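You operate a simulated robot arm through the tools that you are given. There is no shell and no other tool. Be economical: measure what you need, move in short steps, check, and stop when the job is done.

Carry out the task below with a simulated robot arm. There is one attempt and no reset: what you move stays moved.

TASK
Put the small ring and the round insert from the top of the yellow platform in the deep silver tote.
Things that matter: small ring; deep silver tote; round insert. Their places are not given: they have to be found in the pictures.

It is judged by the outcome, as a careful person would: the job done as asked, and still so three seconds after it is handed in. It fails if anything else is knocked over, pushed out of place, dropped, spilled or broken.

THE ROBOT
A 7-joint arm with a two-finger parallel gripper, fixed in place. Base frame: the origin is at the foot of the arm, x ahead of it, y to its left, z up; the work surface is at about z = 0. Lengths are in cm, angles in degrees, forces in N, time in s.
With the tool pointing down near the work surface it reaches from about 24 to 62 cm from the base axis. Its first joint turns from -66.0 to 66.0 degrees. Payload 2.6 kg.
Tool frame: the origin (TCP) lies between the finger pads and is the grasp point; the fingertips stand 3 cm ahead of it; z points along the fingers, y is the line along which they close. The gripper opens to 9.4 cm. The fingers are 2.8 cm wide and 1 cm thick; the gripper's body (5 by 9.6 cm) begins 5.5 cm behind the TCP.
Orientation is that of the tool frame in the base frame, as a unit quaternion [x, y, z, w]. With the fingers straight down and closing along the base's y, the tool's x points along the base's -x, its y along +y and its z along -z.

THE INTERFACE
- The arm moves only by the tool play_rows. Its argument "series" is a list of rows, each an object of numbers (a shift or turn left out is 0, a gripper value left out holds the last): "x", "y", "z": the shift along the base's x, y, z in units of 20 mm (1.0 is 20 mm); "wx", "wy", "wz": the turn, a rotation vector about the base's x, y, z in units of 8 degrees (1.0 is 8 degrees); "gripper": the closure in counts, from 0 (fully open) to 255 (shut). In form: [{"x": .., "y": .., "z": .., "wx": .., "wy": .., "wz": .., "gripper": ..}, ...]. A call has 1 to 20 rows; each row shifts and turns the commanded pose from where the row before left it. A call with a number of a shift or a turn outside -1 to 1 is refused whole. A row lasts 0.2 s, in which the tool goes at most 5 cm and 8.6 degrees; a call with a longer step from one row to the next is refused whole, and so is a gripper value outside its range. A pose out of reach is approached as far as the arm can. The call stops where the force on the tool passes 40 N (or 10 N more than at its start, if that is more) or the arm is blocked; 0.2 s more then pass. The fingers move at their own pace (about 7.2 cm/s each) and stop on an object; they squeeze with about 29 N. The grip force told is the motor's: it shows also when the fingers shut on nothing. Time passes only in rows, and 0.2 s behind the last, so rows that do not move let the fingers close. It gives the time, the measured TCP pose, the force on the tool (base axes), the opening and the grip force at its end, in the units of the frame above (readings bear some noise), and new pictures: "pictures" is both (left out), scene, wrist or none.
- Cameras (640 x 400 px; columns grow to the right, rows downward): "scene" is fixed at [3.93, 44.44, 54.9]; the picture's right is [-0.68, -0.73, 0.00], its down [-0.52, 0.48, -0.71] and it looks along [0.52, -0.48, -0.71] (base axes); focal length 230 px, centre (320, 200). "wrist" rides on the gripper at [-3.7, 0, -5.8] in the tool frame; the picture's right is [0.00, -1.00, 0.00], its down [0.97, 0.00, -0.24] and it looks along [0.24, 0.00, 0.97] (tool axes); focal length 218 px, centre (320, 200).
- pixel_to_xyz(camera, pixels): for up to 12 pixels [column, row] of the newest picture of that camera ("zoom" is the newest enlarged one), the place [x, y, z] in the base frame of the surface seen there, good to about 0.2 cm. No time passes.
- inspect(camera, box): a new picture of the part [left, top, right, bottom] of that camera's present view, enlarged. No time passes.
- close_job(): hands the job in; it is judged then, once.

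Work in short steps. Measure before you move; look again where a grasp or a placing could have gone wrong, and mend it. You have 60 turns and 100 pictures in all, the two below and enlarged ones among them. Open the gripper and draw the arm clear of the work before you hand the job in, unless the task says otherwise; then end with one line.

The tools are called after "Request:" as a command line: name --argument value ..., lists and objects as JSON in quotes. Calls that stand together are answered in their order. play_rows: Moves the arm, as the interface text tells. Its arguments: {"type":"object","properties":{"series":{"type":"array","items":{"type":"object","properties":{"x":{"type":"number"},"y":{"type":"number"},"z":{"type":"number"},"wx":{"type":"number"},"wy":{"type":"number"},"wz":{"type":"number"},"gripper":{"type":"number"}}}},"pictures":{"type":"string","enum":["both","scene","wrist","none"]}},"required":["series"]} The other tools are called the same way: pixel_to_xyz (camera, pixels) gives the place of the surface under pixels of a picture; inspect (camera, box) takes an enlarged picture of a part of a camera's view; close_job () hands the job in.

At the start:

```text
t: 0.0
position: [30.85, 18.69, 35.73]
tcp_rot: [-0.001, 1.0, -0.001, 0.0]
wrist_force: [-0.3, -0.8, -0.1]
opening: 9.41
grasp_force: 0.1
```

scene: 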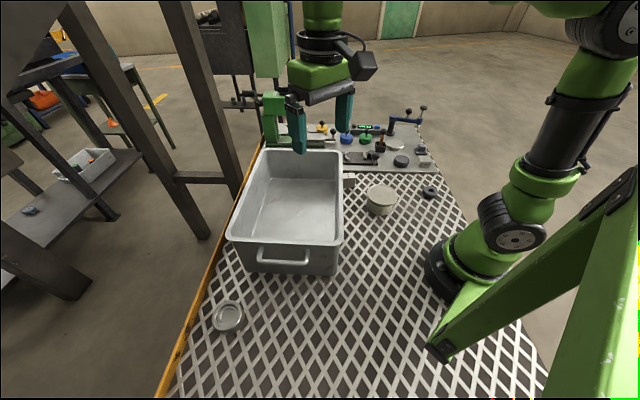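
wrist: 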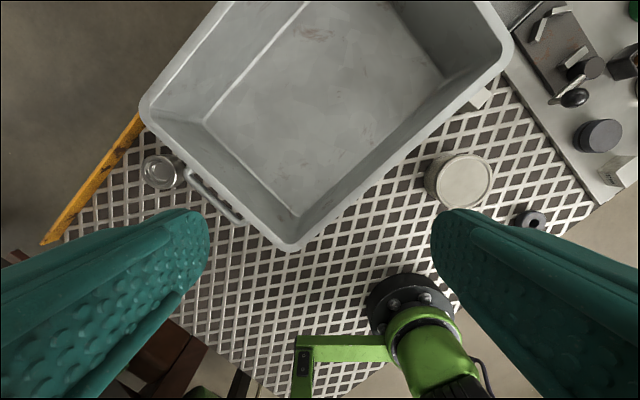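

I see the tote around (290,200) and candidate round objects at (228,317), (381,199) and (430,191). I'll enlarge them to identify the ring and the insert.

Request:
inspect --camera "scene" --box '[320, 90, 460, 230]'

Request:
inspect --camera "scene" --box '[180, 270, 290, 350]'

Request:
inspect --camera "wrist" --box '[420, 0, 640, 240]'

Request:
pixel_to_xyz --camera "scene" --pixels '[[228, 317], [381, 190], [430, 191], [400, 160], [350, 182], [290, 200], [240, 240], [340, 240], [265, 152], [340, 152], [372, 220], [310, 320]]'

```text
2.86 times, centred on (390, 160) of scene
```

zoom: 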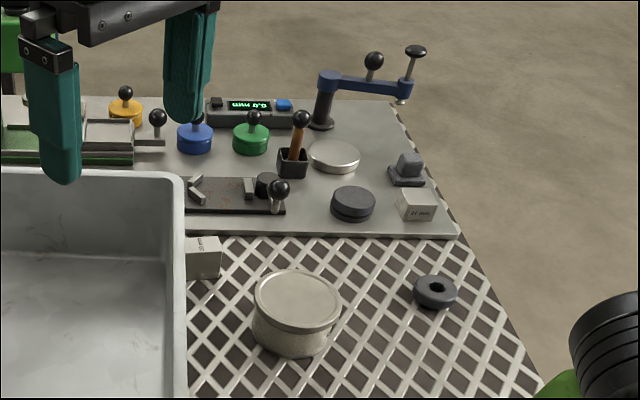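

```text
5.00 times, centred on (235, 310) of scene
```

zoom: 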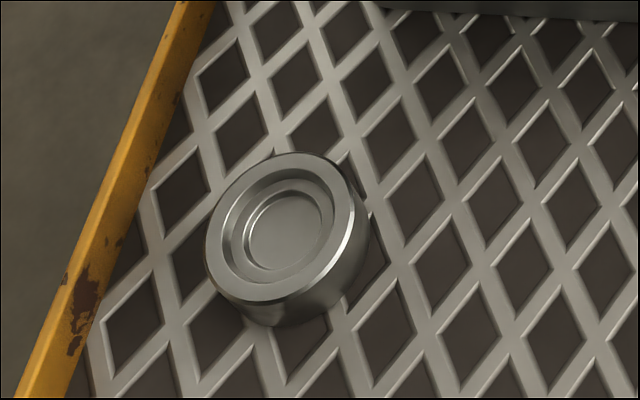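

```text
1.67 times, centred on (530, 120) of wrist
```

zoom: 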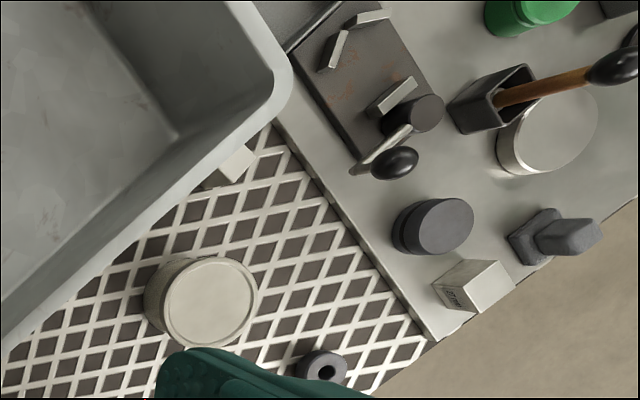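

```text
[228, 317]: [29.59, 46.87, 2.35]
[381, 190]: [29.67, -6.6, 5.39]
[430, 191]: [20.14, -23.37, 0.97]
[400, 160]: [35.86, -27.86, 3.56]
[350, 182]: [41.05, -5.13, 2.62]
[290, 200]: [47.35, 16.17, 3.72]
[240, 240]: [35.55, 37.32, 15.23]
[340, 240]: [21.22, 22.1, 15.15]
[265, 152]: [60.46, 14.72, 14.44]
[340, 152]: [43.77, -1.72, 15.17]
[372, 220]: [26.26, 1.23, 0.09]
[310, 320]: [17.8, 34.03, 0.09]
```

The dark ring at (430,191) and the metal insert at (228,317) are the targets. I'll measure their outlines (latest zoom for the ring) and the tote's near handle.

Request:
pixel_to_xyz --camera "scene" --pixels '[[216, 313], [241, 311], [227, 303], [227, 329], [231, 304], [222, 331], [422, 190], [438, 191], [430, 186], [429, 196], [430, 189], [282, 262]]'

Request:
inspect --camera "scene" --box '[410, 175, 450, 205]'

Request:
inspect --camera "wrist" --box '[110, 120, 250, 240]'

```text
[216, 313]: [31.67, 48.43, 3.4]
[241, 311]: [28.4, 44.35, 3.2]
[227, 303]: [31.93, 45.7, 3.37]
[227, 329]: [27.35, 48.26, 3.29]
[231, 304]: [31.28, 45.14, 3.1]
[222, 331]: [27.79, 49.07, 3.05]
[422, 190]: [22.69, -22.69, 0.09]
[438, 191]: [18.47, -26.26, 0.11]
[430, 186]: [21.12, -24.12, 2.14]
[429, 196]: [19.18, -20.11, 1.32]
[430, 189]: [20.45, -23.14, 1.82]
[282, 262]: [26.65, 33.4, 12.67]
```

```text
13.33 times, centred on (430, 190) of scene
```

zoom: 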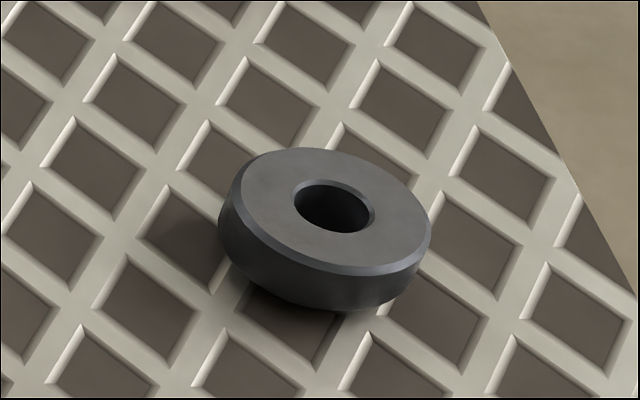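

```text
3.33 times, centred on (180, 180) of wrist
```

zoom: 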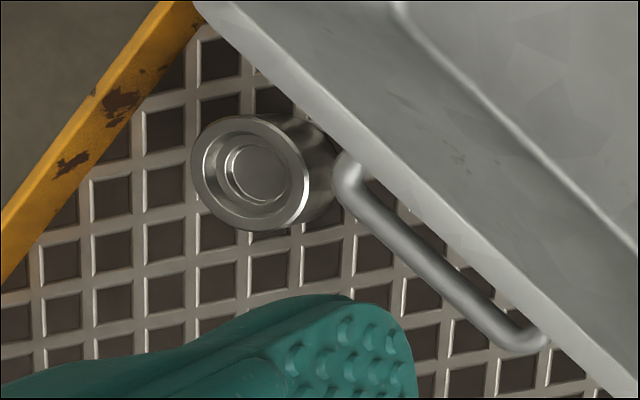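

The insert is about 5.3 cm wide, top at z≈3.3, centred near (29.7, 46.9). The ring is near (20.3, -23), top at z≈1.9. I go for the ring first, travelling high.

Request:
play_rows --series '[{"x": 0.1, "y": -1, "z": -0.4}, {"x": 0.1, "y": -1, "z": -0.4}, {"x": 0.1, "y": -1, "z": -0.4}, {"x": 0.1, "y": -1, "z": -0.4}, {"x": 0.1, "y": -1, "z": -0.4}, {"x": 0.1, "y": -1, "z": -0.4}, {"x": 0.1, "y": -1, "z": -0.4}, {"x": 0.1, "y": -1, "z": -0.4}, {"x": 0.1, "y": -1, "z": -0.4}, {"x": 0.1, "y": -1, "z": -0.4}, {"x": -0.5, "y": -1, "z": -0.5}, {"x": -0.5, "y": -1, "z": -0.5}, {"x": -0.5, "y": -1, "z": -0.5}, {"x": -0.5, "y": -1, "z": -0.5}, {"x": -0.5, "y": -1, "z": -0.5}, {"x": -0.5, "y": -1, "z": -0.5}, {"x": -0.5, "y": -1, "z": -0.5}, {"x": -0.5, "y": -1, "z": -0.5}, {"x": -0.5, "y": -1, "z": -0.5}, {"x": -0.5, "y": -1, "z": -0.5}]'

```text
t: 4.2
position: [22.69, -21.35, 17.61]
tcp_rot: [-0.001, 1.0, 0.0, 0.001]
wrist_force: [0.0, 0.0, -0.5]
opening: 9.41
grasp_force: 0.1
```

scene: 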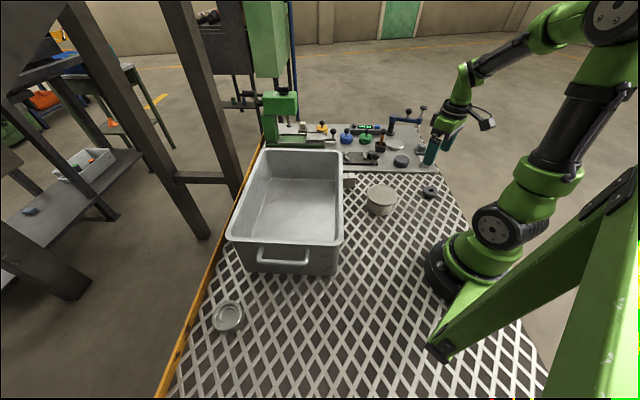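
wrist: 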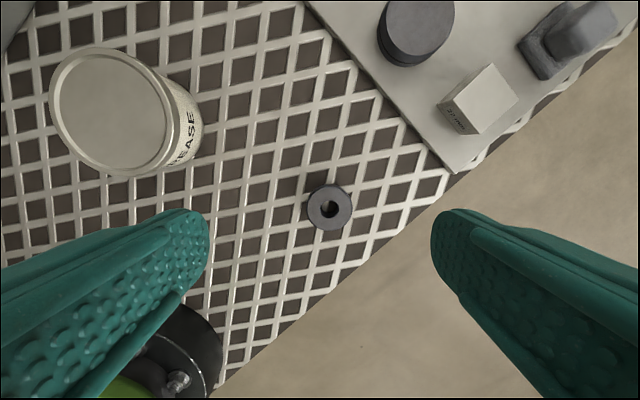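

Ring is at wrist (330,207), between the fingers. I'll measure its edges.

Request:
pixel_to_xyz --camera "wrist" --pixels '[[311, 207], [348, 207], [330, 190], [330, 225], [318, 195], [343, 220], [320, 218]]'

```text
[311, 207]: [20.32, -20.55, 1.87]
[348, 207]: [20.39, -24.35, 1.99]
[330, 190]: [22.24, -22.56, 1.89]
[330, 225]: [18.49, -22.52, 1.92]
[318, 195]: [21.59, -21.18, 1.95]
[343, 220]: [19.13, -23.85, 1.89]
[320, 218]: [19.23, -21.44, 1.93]
```

Ring centre is (20.4, -22.5), 4.1 cm across. I align above it and lower to TCP z≈3.6.

Request:
play_rows --series '[{"x": -0.6, "y": -0.3}, {"x": -0.55, "y": -0.28}, {"z": -1}, {"z": -1}, {"z": -1}, {"z": -1}, {"z": -1}, {"z": -0.5}, {"z": 0}]'

```text
t: 6.2
position: [20.54, -22.55, 6.43]
tcp_rot: [0.001, 1.0, 0.0, 0.0]
wrist_force: [-0.1, 0.2, -0.2]
opening: 9.41
grasp_force: 0.0
```

scene: 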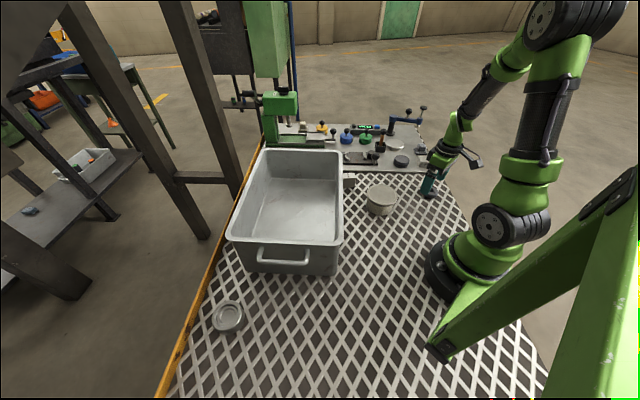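
wrist: 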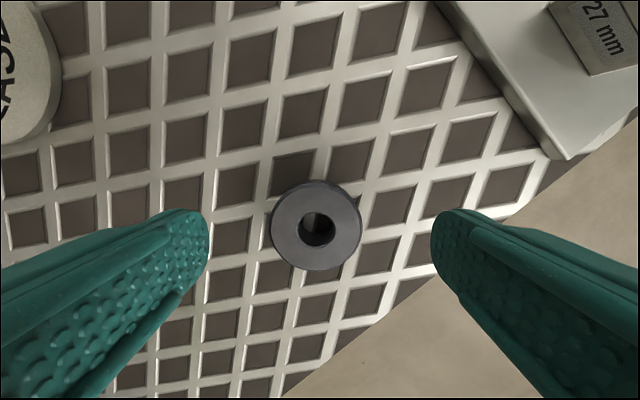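

Centred between the fingers (ring at (316,226)). I lower to z≈3.6, close, and lift a bit.

Request:
play_rows --series '[{"z": -0.7}, {"z": -0.7}, {"gripper": 255}, {"gripper": 255}, {"gripper": 255}, {"gripper": 255}, {"gripper": 255}, {"z": 0.5}, {"z": 1}, {"z": 1}]' --pictures "wrist"

```text
t: 8.4
position: [20.55, -22.53, 8.91]
tcp_rot: [-0.001, 1.0, 0.0, 0.0]
wrist_force: [-0.7, -0.7, -2.5]
opening: 4.71
grasp_force: 28.9
```

wrist: 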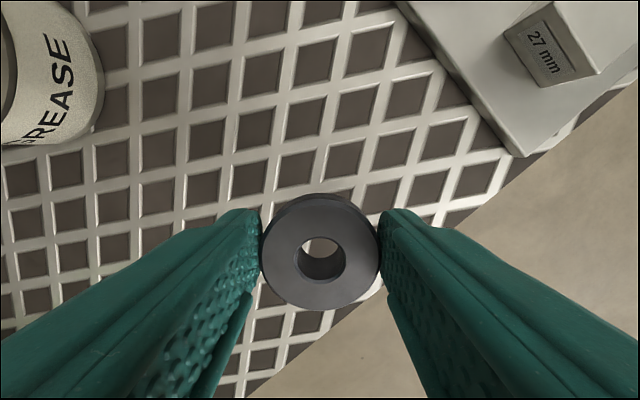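

Ring held at 4.7 cm opening. I measure the tote floor, and lift.

Request:
play_rows --series '[{"z": 1}, {"z": 1}, {"z": 1}, {"z": 1}, {"z": 1}, {"z": 1}, {"z": 1}, {"z": 1}, {"z": 0.5}]' --pictures "scene"

Request:
pixel_to_xyz --camera "scene" --pixels '[[290, 200], [300, 210], [280, 220], [310, 190], [270, 230], [315, 235], [325, 200], [255, 200], [300, 230]]'

```text
t: 10.4
position: [20.4, -22.53, 25.81]
tcp_rot: [0.0, 1.0, 0.0, 0.0]
wrist_force: [-0.4, 0.2, -1.6]
opening: 4.72
grasp_force: 29.2
```

scene: 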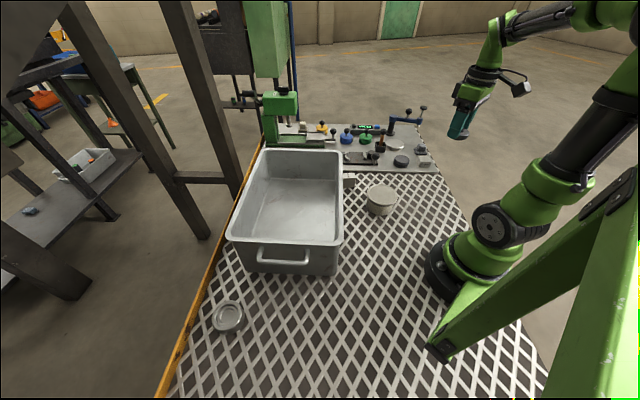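

```text
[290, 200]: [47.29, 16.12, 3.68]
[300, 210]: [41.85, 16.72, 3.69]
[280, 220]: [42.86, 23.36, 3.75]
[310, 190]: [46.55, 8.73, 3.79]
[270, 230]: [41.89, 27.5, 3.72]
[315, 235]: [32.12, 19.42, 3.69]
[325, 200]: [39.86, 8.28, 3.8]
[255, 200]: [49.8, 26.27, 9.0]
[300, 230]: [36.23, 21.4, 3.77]
```

Tote floor is at z≈3.7, so release at TCP≈7.5. Carry the ring high to (45, 13.5).

Request:
play_rows --series '[{"x": 0.647, "y": 0.947}, {"x": 0.647, "y": 0.947}, {"x": 0.647, "y": 0.947}, {"x": 0.647, "y": 0.947}, {"x": 0.647, "y": 0.947}, {"x": 0.647, "y": 0.947}, {"x": 0.647, "y": 0.947}, {"x": 0.647, "y": 0.947}, {"x": 0.647, "y": 0.947}, {"x": 0.647, "y": 0.947}, {"x": 0.647, "y": 0.947}, {"x": 0.647, "y": 0.947}, {"x": 0.647, "y": 0.947}, {"x": 0.647, "y": 0.947}, {"x": 0.647, "y": 0.947}, {"x": 0.647, "y": 0.947}, {"x": 0.647, "y": 0.947}, {"x": 0.647, "y": 0.947}, {"x": 0.647, "y": 0.947}, {"z": -0.5}]'

```text
t: 14.6
position: [45.16, 13.39, 24.84]
tcp_rot: [0.001, 1.0, 0.0, 0.001]
wrist_force: [0.0, 0.1, -1.9]
opening: 4.72
grasp_force: 29.0
```

scene: 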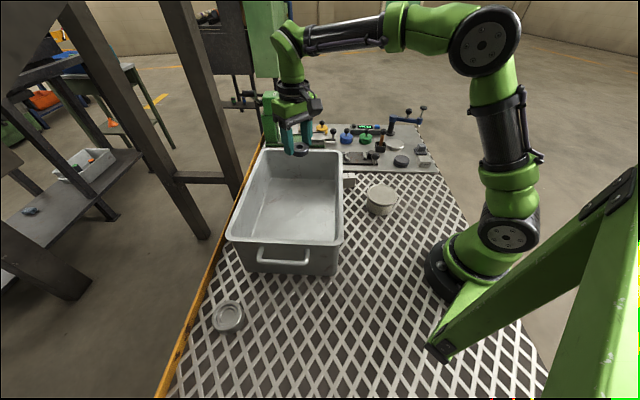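
wrist: 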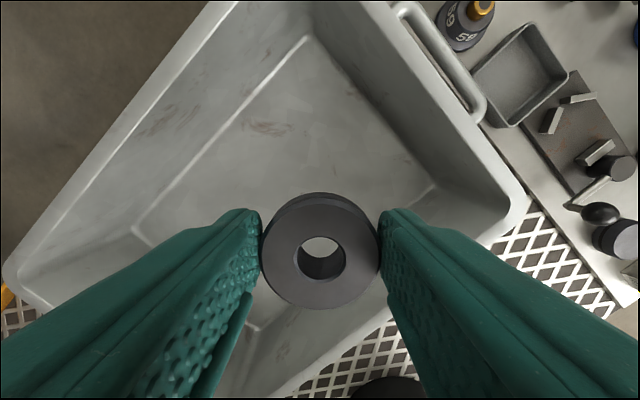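

Clear of the tote walls. Lowering to z≈7.7.

Request:
play_rows --series '[{"z": -1}, {"z": -1}, {"z": -1}, {"z": -1}, {"z": -1}, {"z": -1}, {"z": -1}, {"z": -1}, {"z": -0.5}, {"z": 0}]'

```text
t: 16.8
position: [45.06, 13.57, 7.56]
tcp_rot: [0.0, 1.0, 0.0, 0.0]
wrist_force: [-0.1, 0.3, -1.0]
opening: 4.73
grasp_force: 28.9
```

scene: 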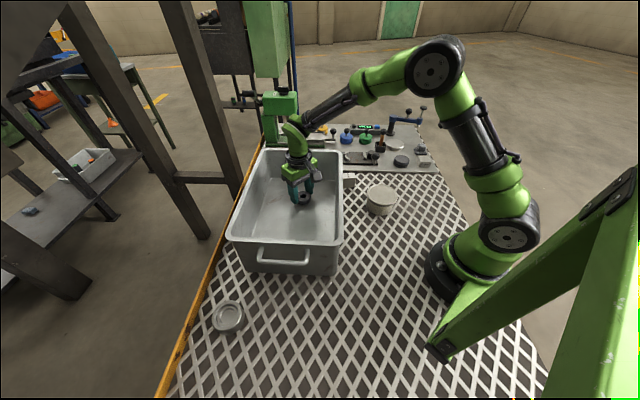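
wrist: 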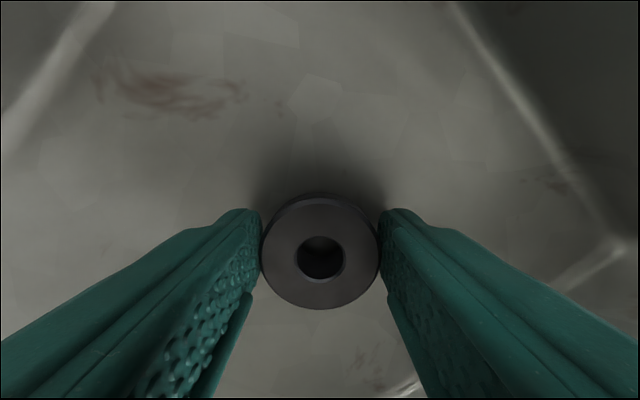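

Just above the floor; release with a partial opening, then rise.

Request:
play_rows --series '[{"z": -0.1}, {"gripper": 80}, {"gripper": 80}, {"gripper": 80}, {"z": 0.5}, {"z": 1}, {"z": 1}, {"z": 1}, {"z": 1}, {"z": 1}, {"z": 1}, {"z": 1}, {"z": 1}, {"z": 1}]'

```text
t: 19.8
position: [45.0, 13.5, 26.48]
tcp_rot: [0.0, 1.0, 0.0, 0.0]
wrist_force: [-0.4, 0.3, -0.2]
opening: 6.47
grasp_force: 0.1
```

scene: 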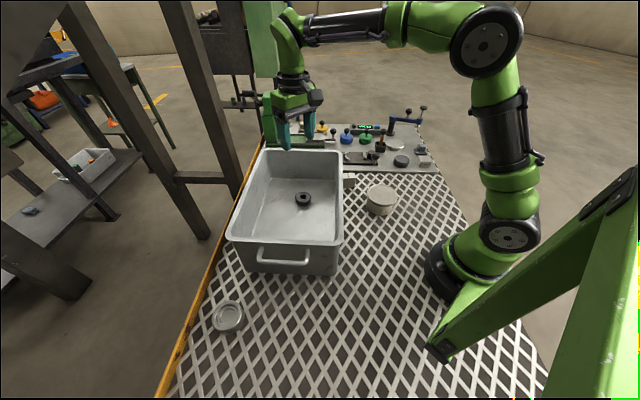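
wrist: 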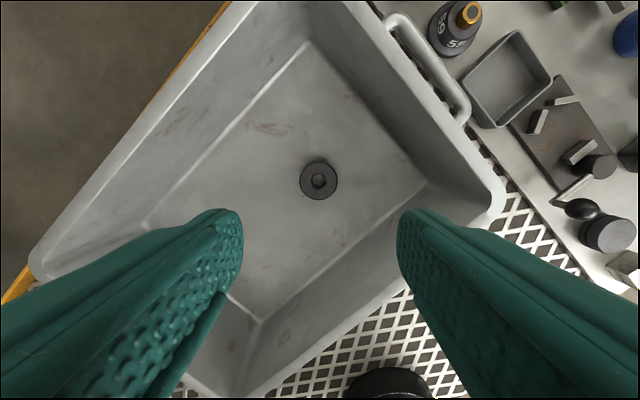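

Ring rests in the tote. Now high to above the insert at (29.7, 46.8), opening fully.

Request:
play_rows --series '[{"x": -0.45, "y": 0.98, "gripper": 0}, {"x": -0.45, "y": 0.98}, {"x": -0.45, "y": 0.98}, {"x": -0.45, "y": 0.98}, {"x": -0.45, "y": 0.98}, {"x": -0.45, "y": 0.98}, {"x": -0.45, "y": 0.98}, {"x": -0.45, "y": 0.98}, {"x": -0.45, "y": 0.98}, {"x": -0.45, "y": 0.98}, {"x": -0.45, "y": 0.98}, {"x": -0.45, "y": 0.98}, {"x": -0.45, "y": 0.98}, {"x": -0.45, "y": 0.98}, {"x": -0.45, "y": 0.98}, {"x": -0.45, "y": 0.98}, {"x": -0.45, "y": 0.98}, {"z": -1}, {"z": -1}, {"z": 0}]'

```text
t: 24.0
position: [29.86, 46.73, 22.68]
tcp_rot: [0.0, 1.0, 0.0, 0.0]
wrist_force: [-0.2, -0.8, 0.5]
opening: 9.41
grasp_force: 0.1
```

scene: 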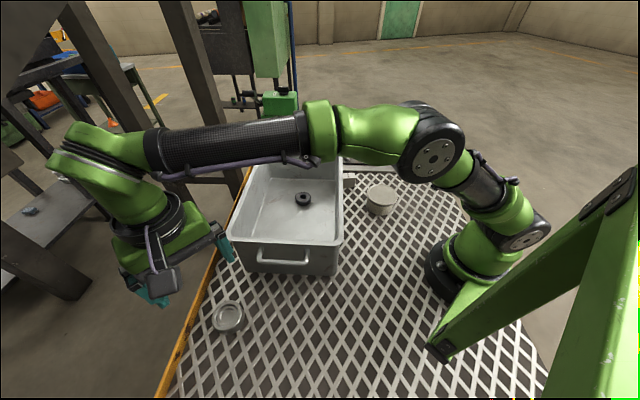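
wrist: 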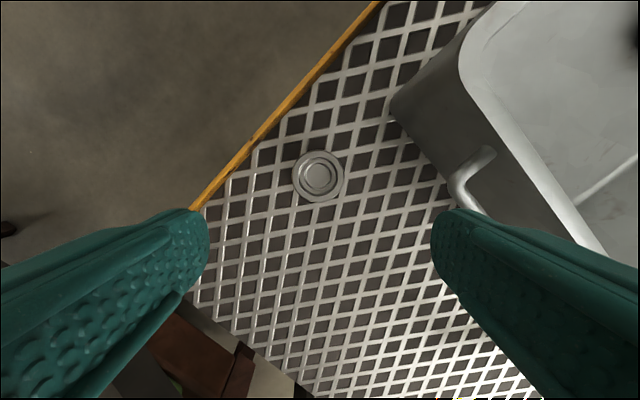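

Insert at wrist (319,176). Measure it, the yellow edge height and handle.

Request:
pixel_to_xyz --camera "wrist" --pixels '[[294, 176], [343, 176], [319, 152], [319, 199], [300, 160], [337, 193], [245, 150], [235, 165], [210, 190], [456, 180], [490, 155], [310, 75]]'

```text
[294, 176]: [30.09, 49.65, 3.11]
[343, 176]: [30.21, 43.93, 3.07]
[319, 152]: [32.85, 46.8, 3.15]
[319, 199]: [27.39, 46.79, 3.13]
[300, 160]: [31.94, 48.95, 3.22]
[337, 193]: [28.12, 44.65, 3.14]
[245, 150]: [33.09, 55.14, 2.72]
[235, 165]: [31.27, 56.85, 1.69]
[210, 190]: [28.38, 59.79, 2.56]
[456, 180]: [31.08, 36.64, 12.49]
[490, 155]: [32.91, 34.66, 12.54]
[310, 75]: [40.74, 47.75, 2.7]
```

Insert centre (30.1, 46.8), 5.8 cm wide; lip and handle are ≥4 cm from the fingers. Lower to z≈7, then check.

Request:
play_rows --series '[{"x": 0.13, "z": -1}, {"z": -1}, {"z": -1}, {"z": -1}, {"z": -1}, {"z": -1}, {"z": -1}, {"z": -0.8}, {"z": 0}]'

```text
t: 26.0
position: [29.96, 46.96, 7.01]
tcp_rot: [0.0, 1.0, 0.0, -0.001]
wrist_force: [0.3, -0.1, 0.3]
opening: 9.4
grasp_force: 0.1
```

scene: 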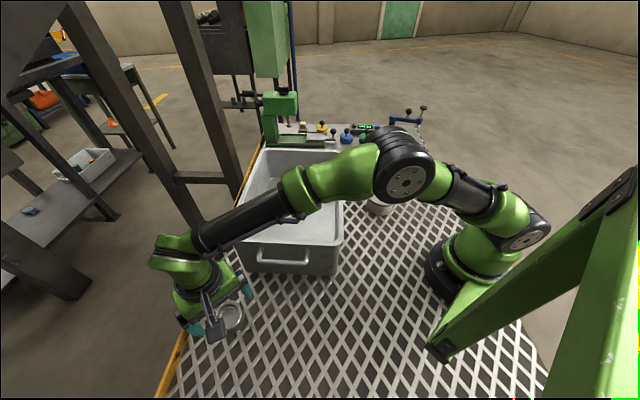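
wrist: 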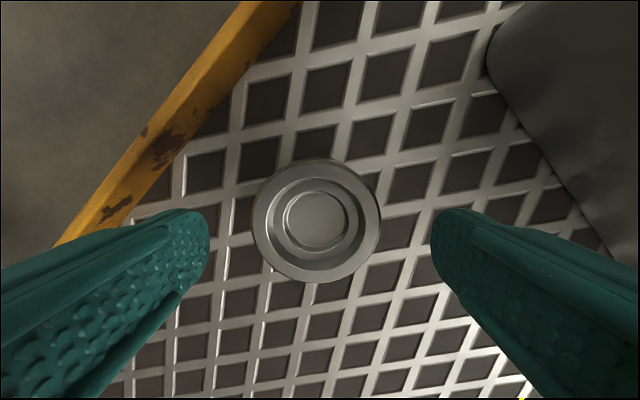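

Well centred (insert at (316,221)). Lower 3.1 cm, close and lift.

Request:
play_rows --series '[{"z": -0.8}, {"z": -0.75}, {"gripper": 255}, {"gripper": 255}, {"gripper": 255}, {"gripper": 255}, {"z": 0.5}, {"z": 1}, {"z": 1}]' --pictures "wrist"

```text
t: 28.0
position: [30.02, 46.72, 9.04]
tcp_rot: [0.0, 1.0, 0.0, 0.0]
wrist_force: [0.6, 0.8, -6.7]
opening: 6.15
grasp_force: 29.7
```

wrist: 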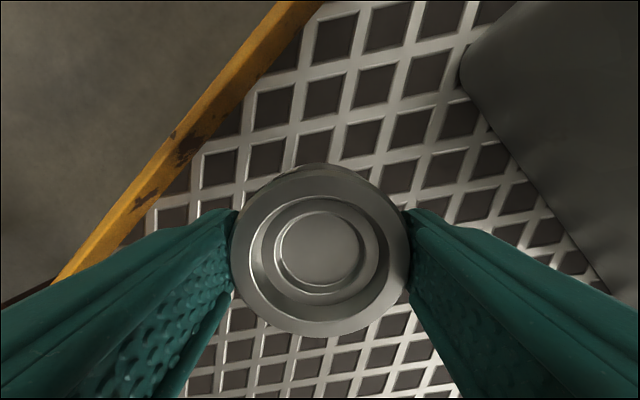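

Insert held (6.15 cm, ~6 N weight). Lift to z≈25 and carry over the tote to (36.2, 22).

Request:
play_rows --series '[{"z": 1}, {"z": 1}, {"z": 1}, {"z": 1}, {"z": 1}, {"z": 1}, {"z": 1}, {"z": 1}]' --pictures "none"

Request:
play_rows --series '[{"x": 0.24, "y": -0.95}, {"x": 0.24, "y": -0.95}, {"x": 0.24, "y": -0.95}, {"x": 0.24, "y": -0.95}, {"x": 0.24, "y": -0.95}, {"x": 0.24, "y": -0.95}, {"x": 0.24, "y": -0.95}, {"x": 0.24, "y": -0.95}, {"x": 0.24, "y": -0.95}, {"x": 0.24, "y": -0.95}, {"x": 0.24, "y": -0.95}, {"x": 0.24, "y": -0.95}, {"x": 0.24, "y": -0.95}, {"z": 0}]'

```text
t: 29.8
position: [29.82, 46.67, 24.78]
tcp_rot: [0.0, 1.0, 0.0, 0.0]
wrist_force: [0.8, 0.1, -5.8]
opening: 6.15
grasp_force: 29.1
```

```text
t: 32.8
position: [36.25, 22.05, 24.98]
tcp_rot: [-0.001, 1.0, 0.0, -0.001]
wrist_force: [0.2, 0.1, -6.3]
opening: 6.15
grasp_force: 28.8
```

scene: 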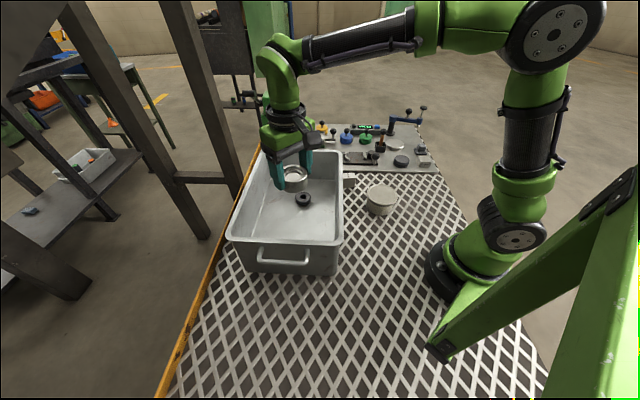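
wrist: 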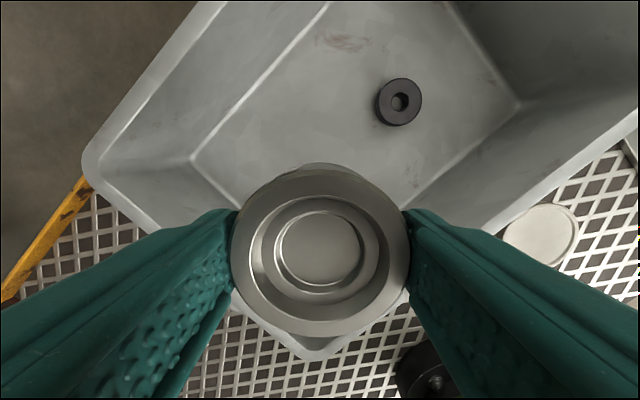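

Clear. Lower to z≈8.0.

Request:
play_rows --series '[{"z": -1}, {"z": -1}, {"z": -1}, {"z": -1}, {"z": -1}, {"z": -1}, {"z": -1}, {"z": -1}, {"z": -0.45}, {"z": 0}]'

```text
t: 35.0
position: [36.37, 22.13, 8.01]
tcp_rot: [-0.001, 1.0, 0.0, 0.0]
wrist_force: [0.1, -0.6, -6.0]
opening: 6.16
grasp_force: 28.9
```

scene: 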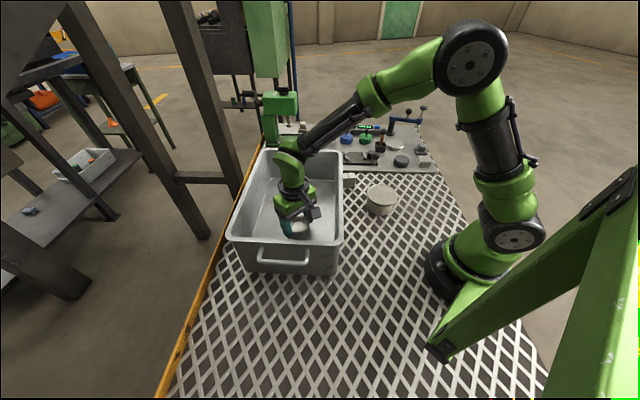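
wrist: 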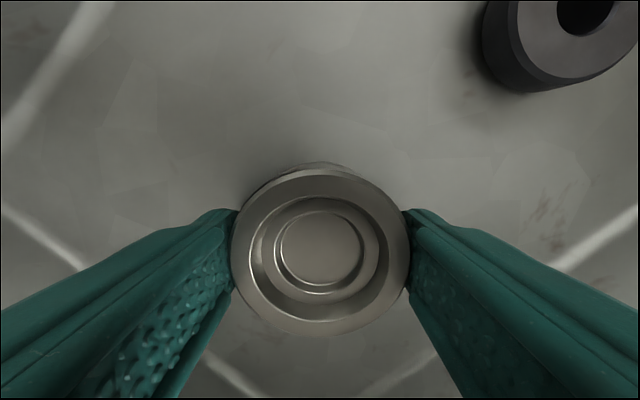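

Still hanging freely (6 N); lower slightly, release, and rise out.

Request:
play_rows --series '[{"z": -0.1}, {"z": 0, "gripper": 45}, {"gripper": 45}, {"gripper": 45}, {"z": 0.5}, {"z": 1}, {"z": 1}, {"z": 1}, {"z": 1}, {"z": 1}, {"z": 1}, {"z": 1}, {"z": 1}, {"z": 1}, {"z": 1, "gripper": 0}, {"x": -0.5, "y": -0.8}, {"x": -0.5, "y": -0.8}, {"x": -0.3, "y": -0.8}, {"y": -0.8}, {"y": -0.8}]'

```text
t: 39.2
position: [33.72, 14.03, 28.77]
tcp_rot: [0.0, 1.0, 0.001, 0.001]
wrist_force: [0.0, 0.0, -0.1]
opening: 9.39
grasp_force: 0.1
```

scene: 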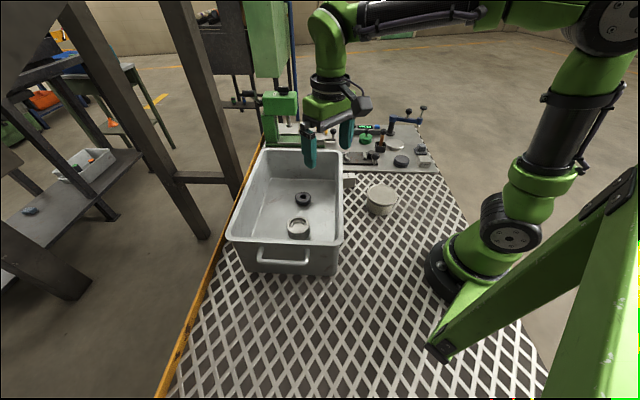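
wrist: 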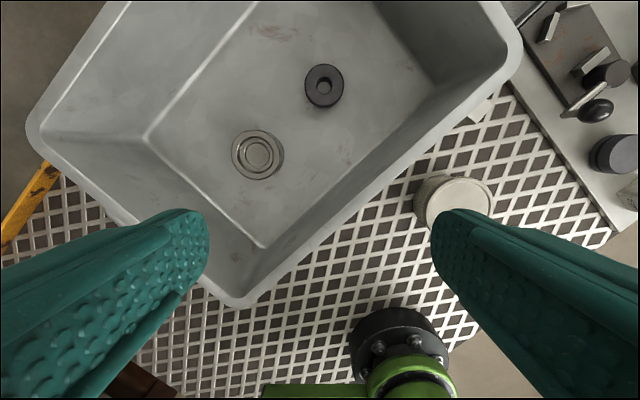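

Both parts rest flat in the tote, the gripper is open, the arm is clear and nothing else has moved. I'm handing the job in.

Request:
close_job

```text
The job is handed in.
```

The small ring and the round insert are both lying flat in the deep silver tote, with nothing else disturbed and the arm drawn clear.
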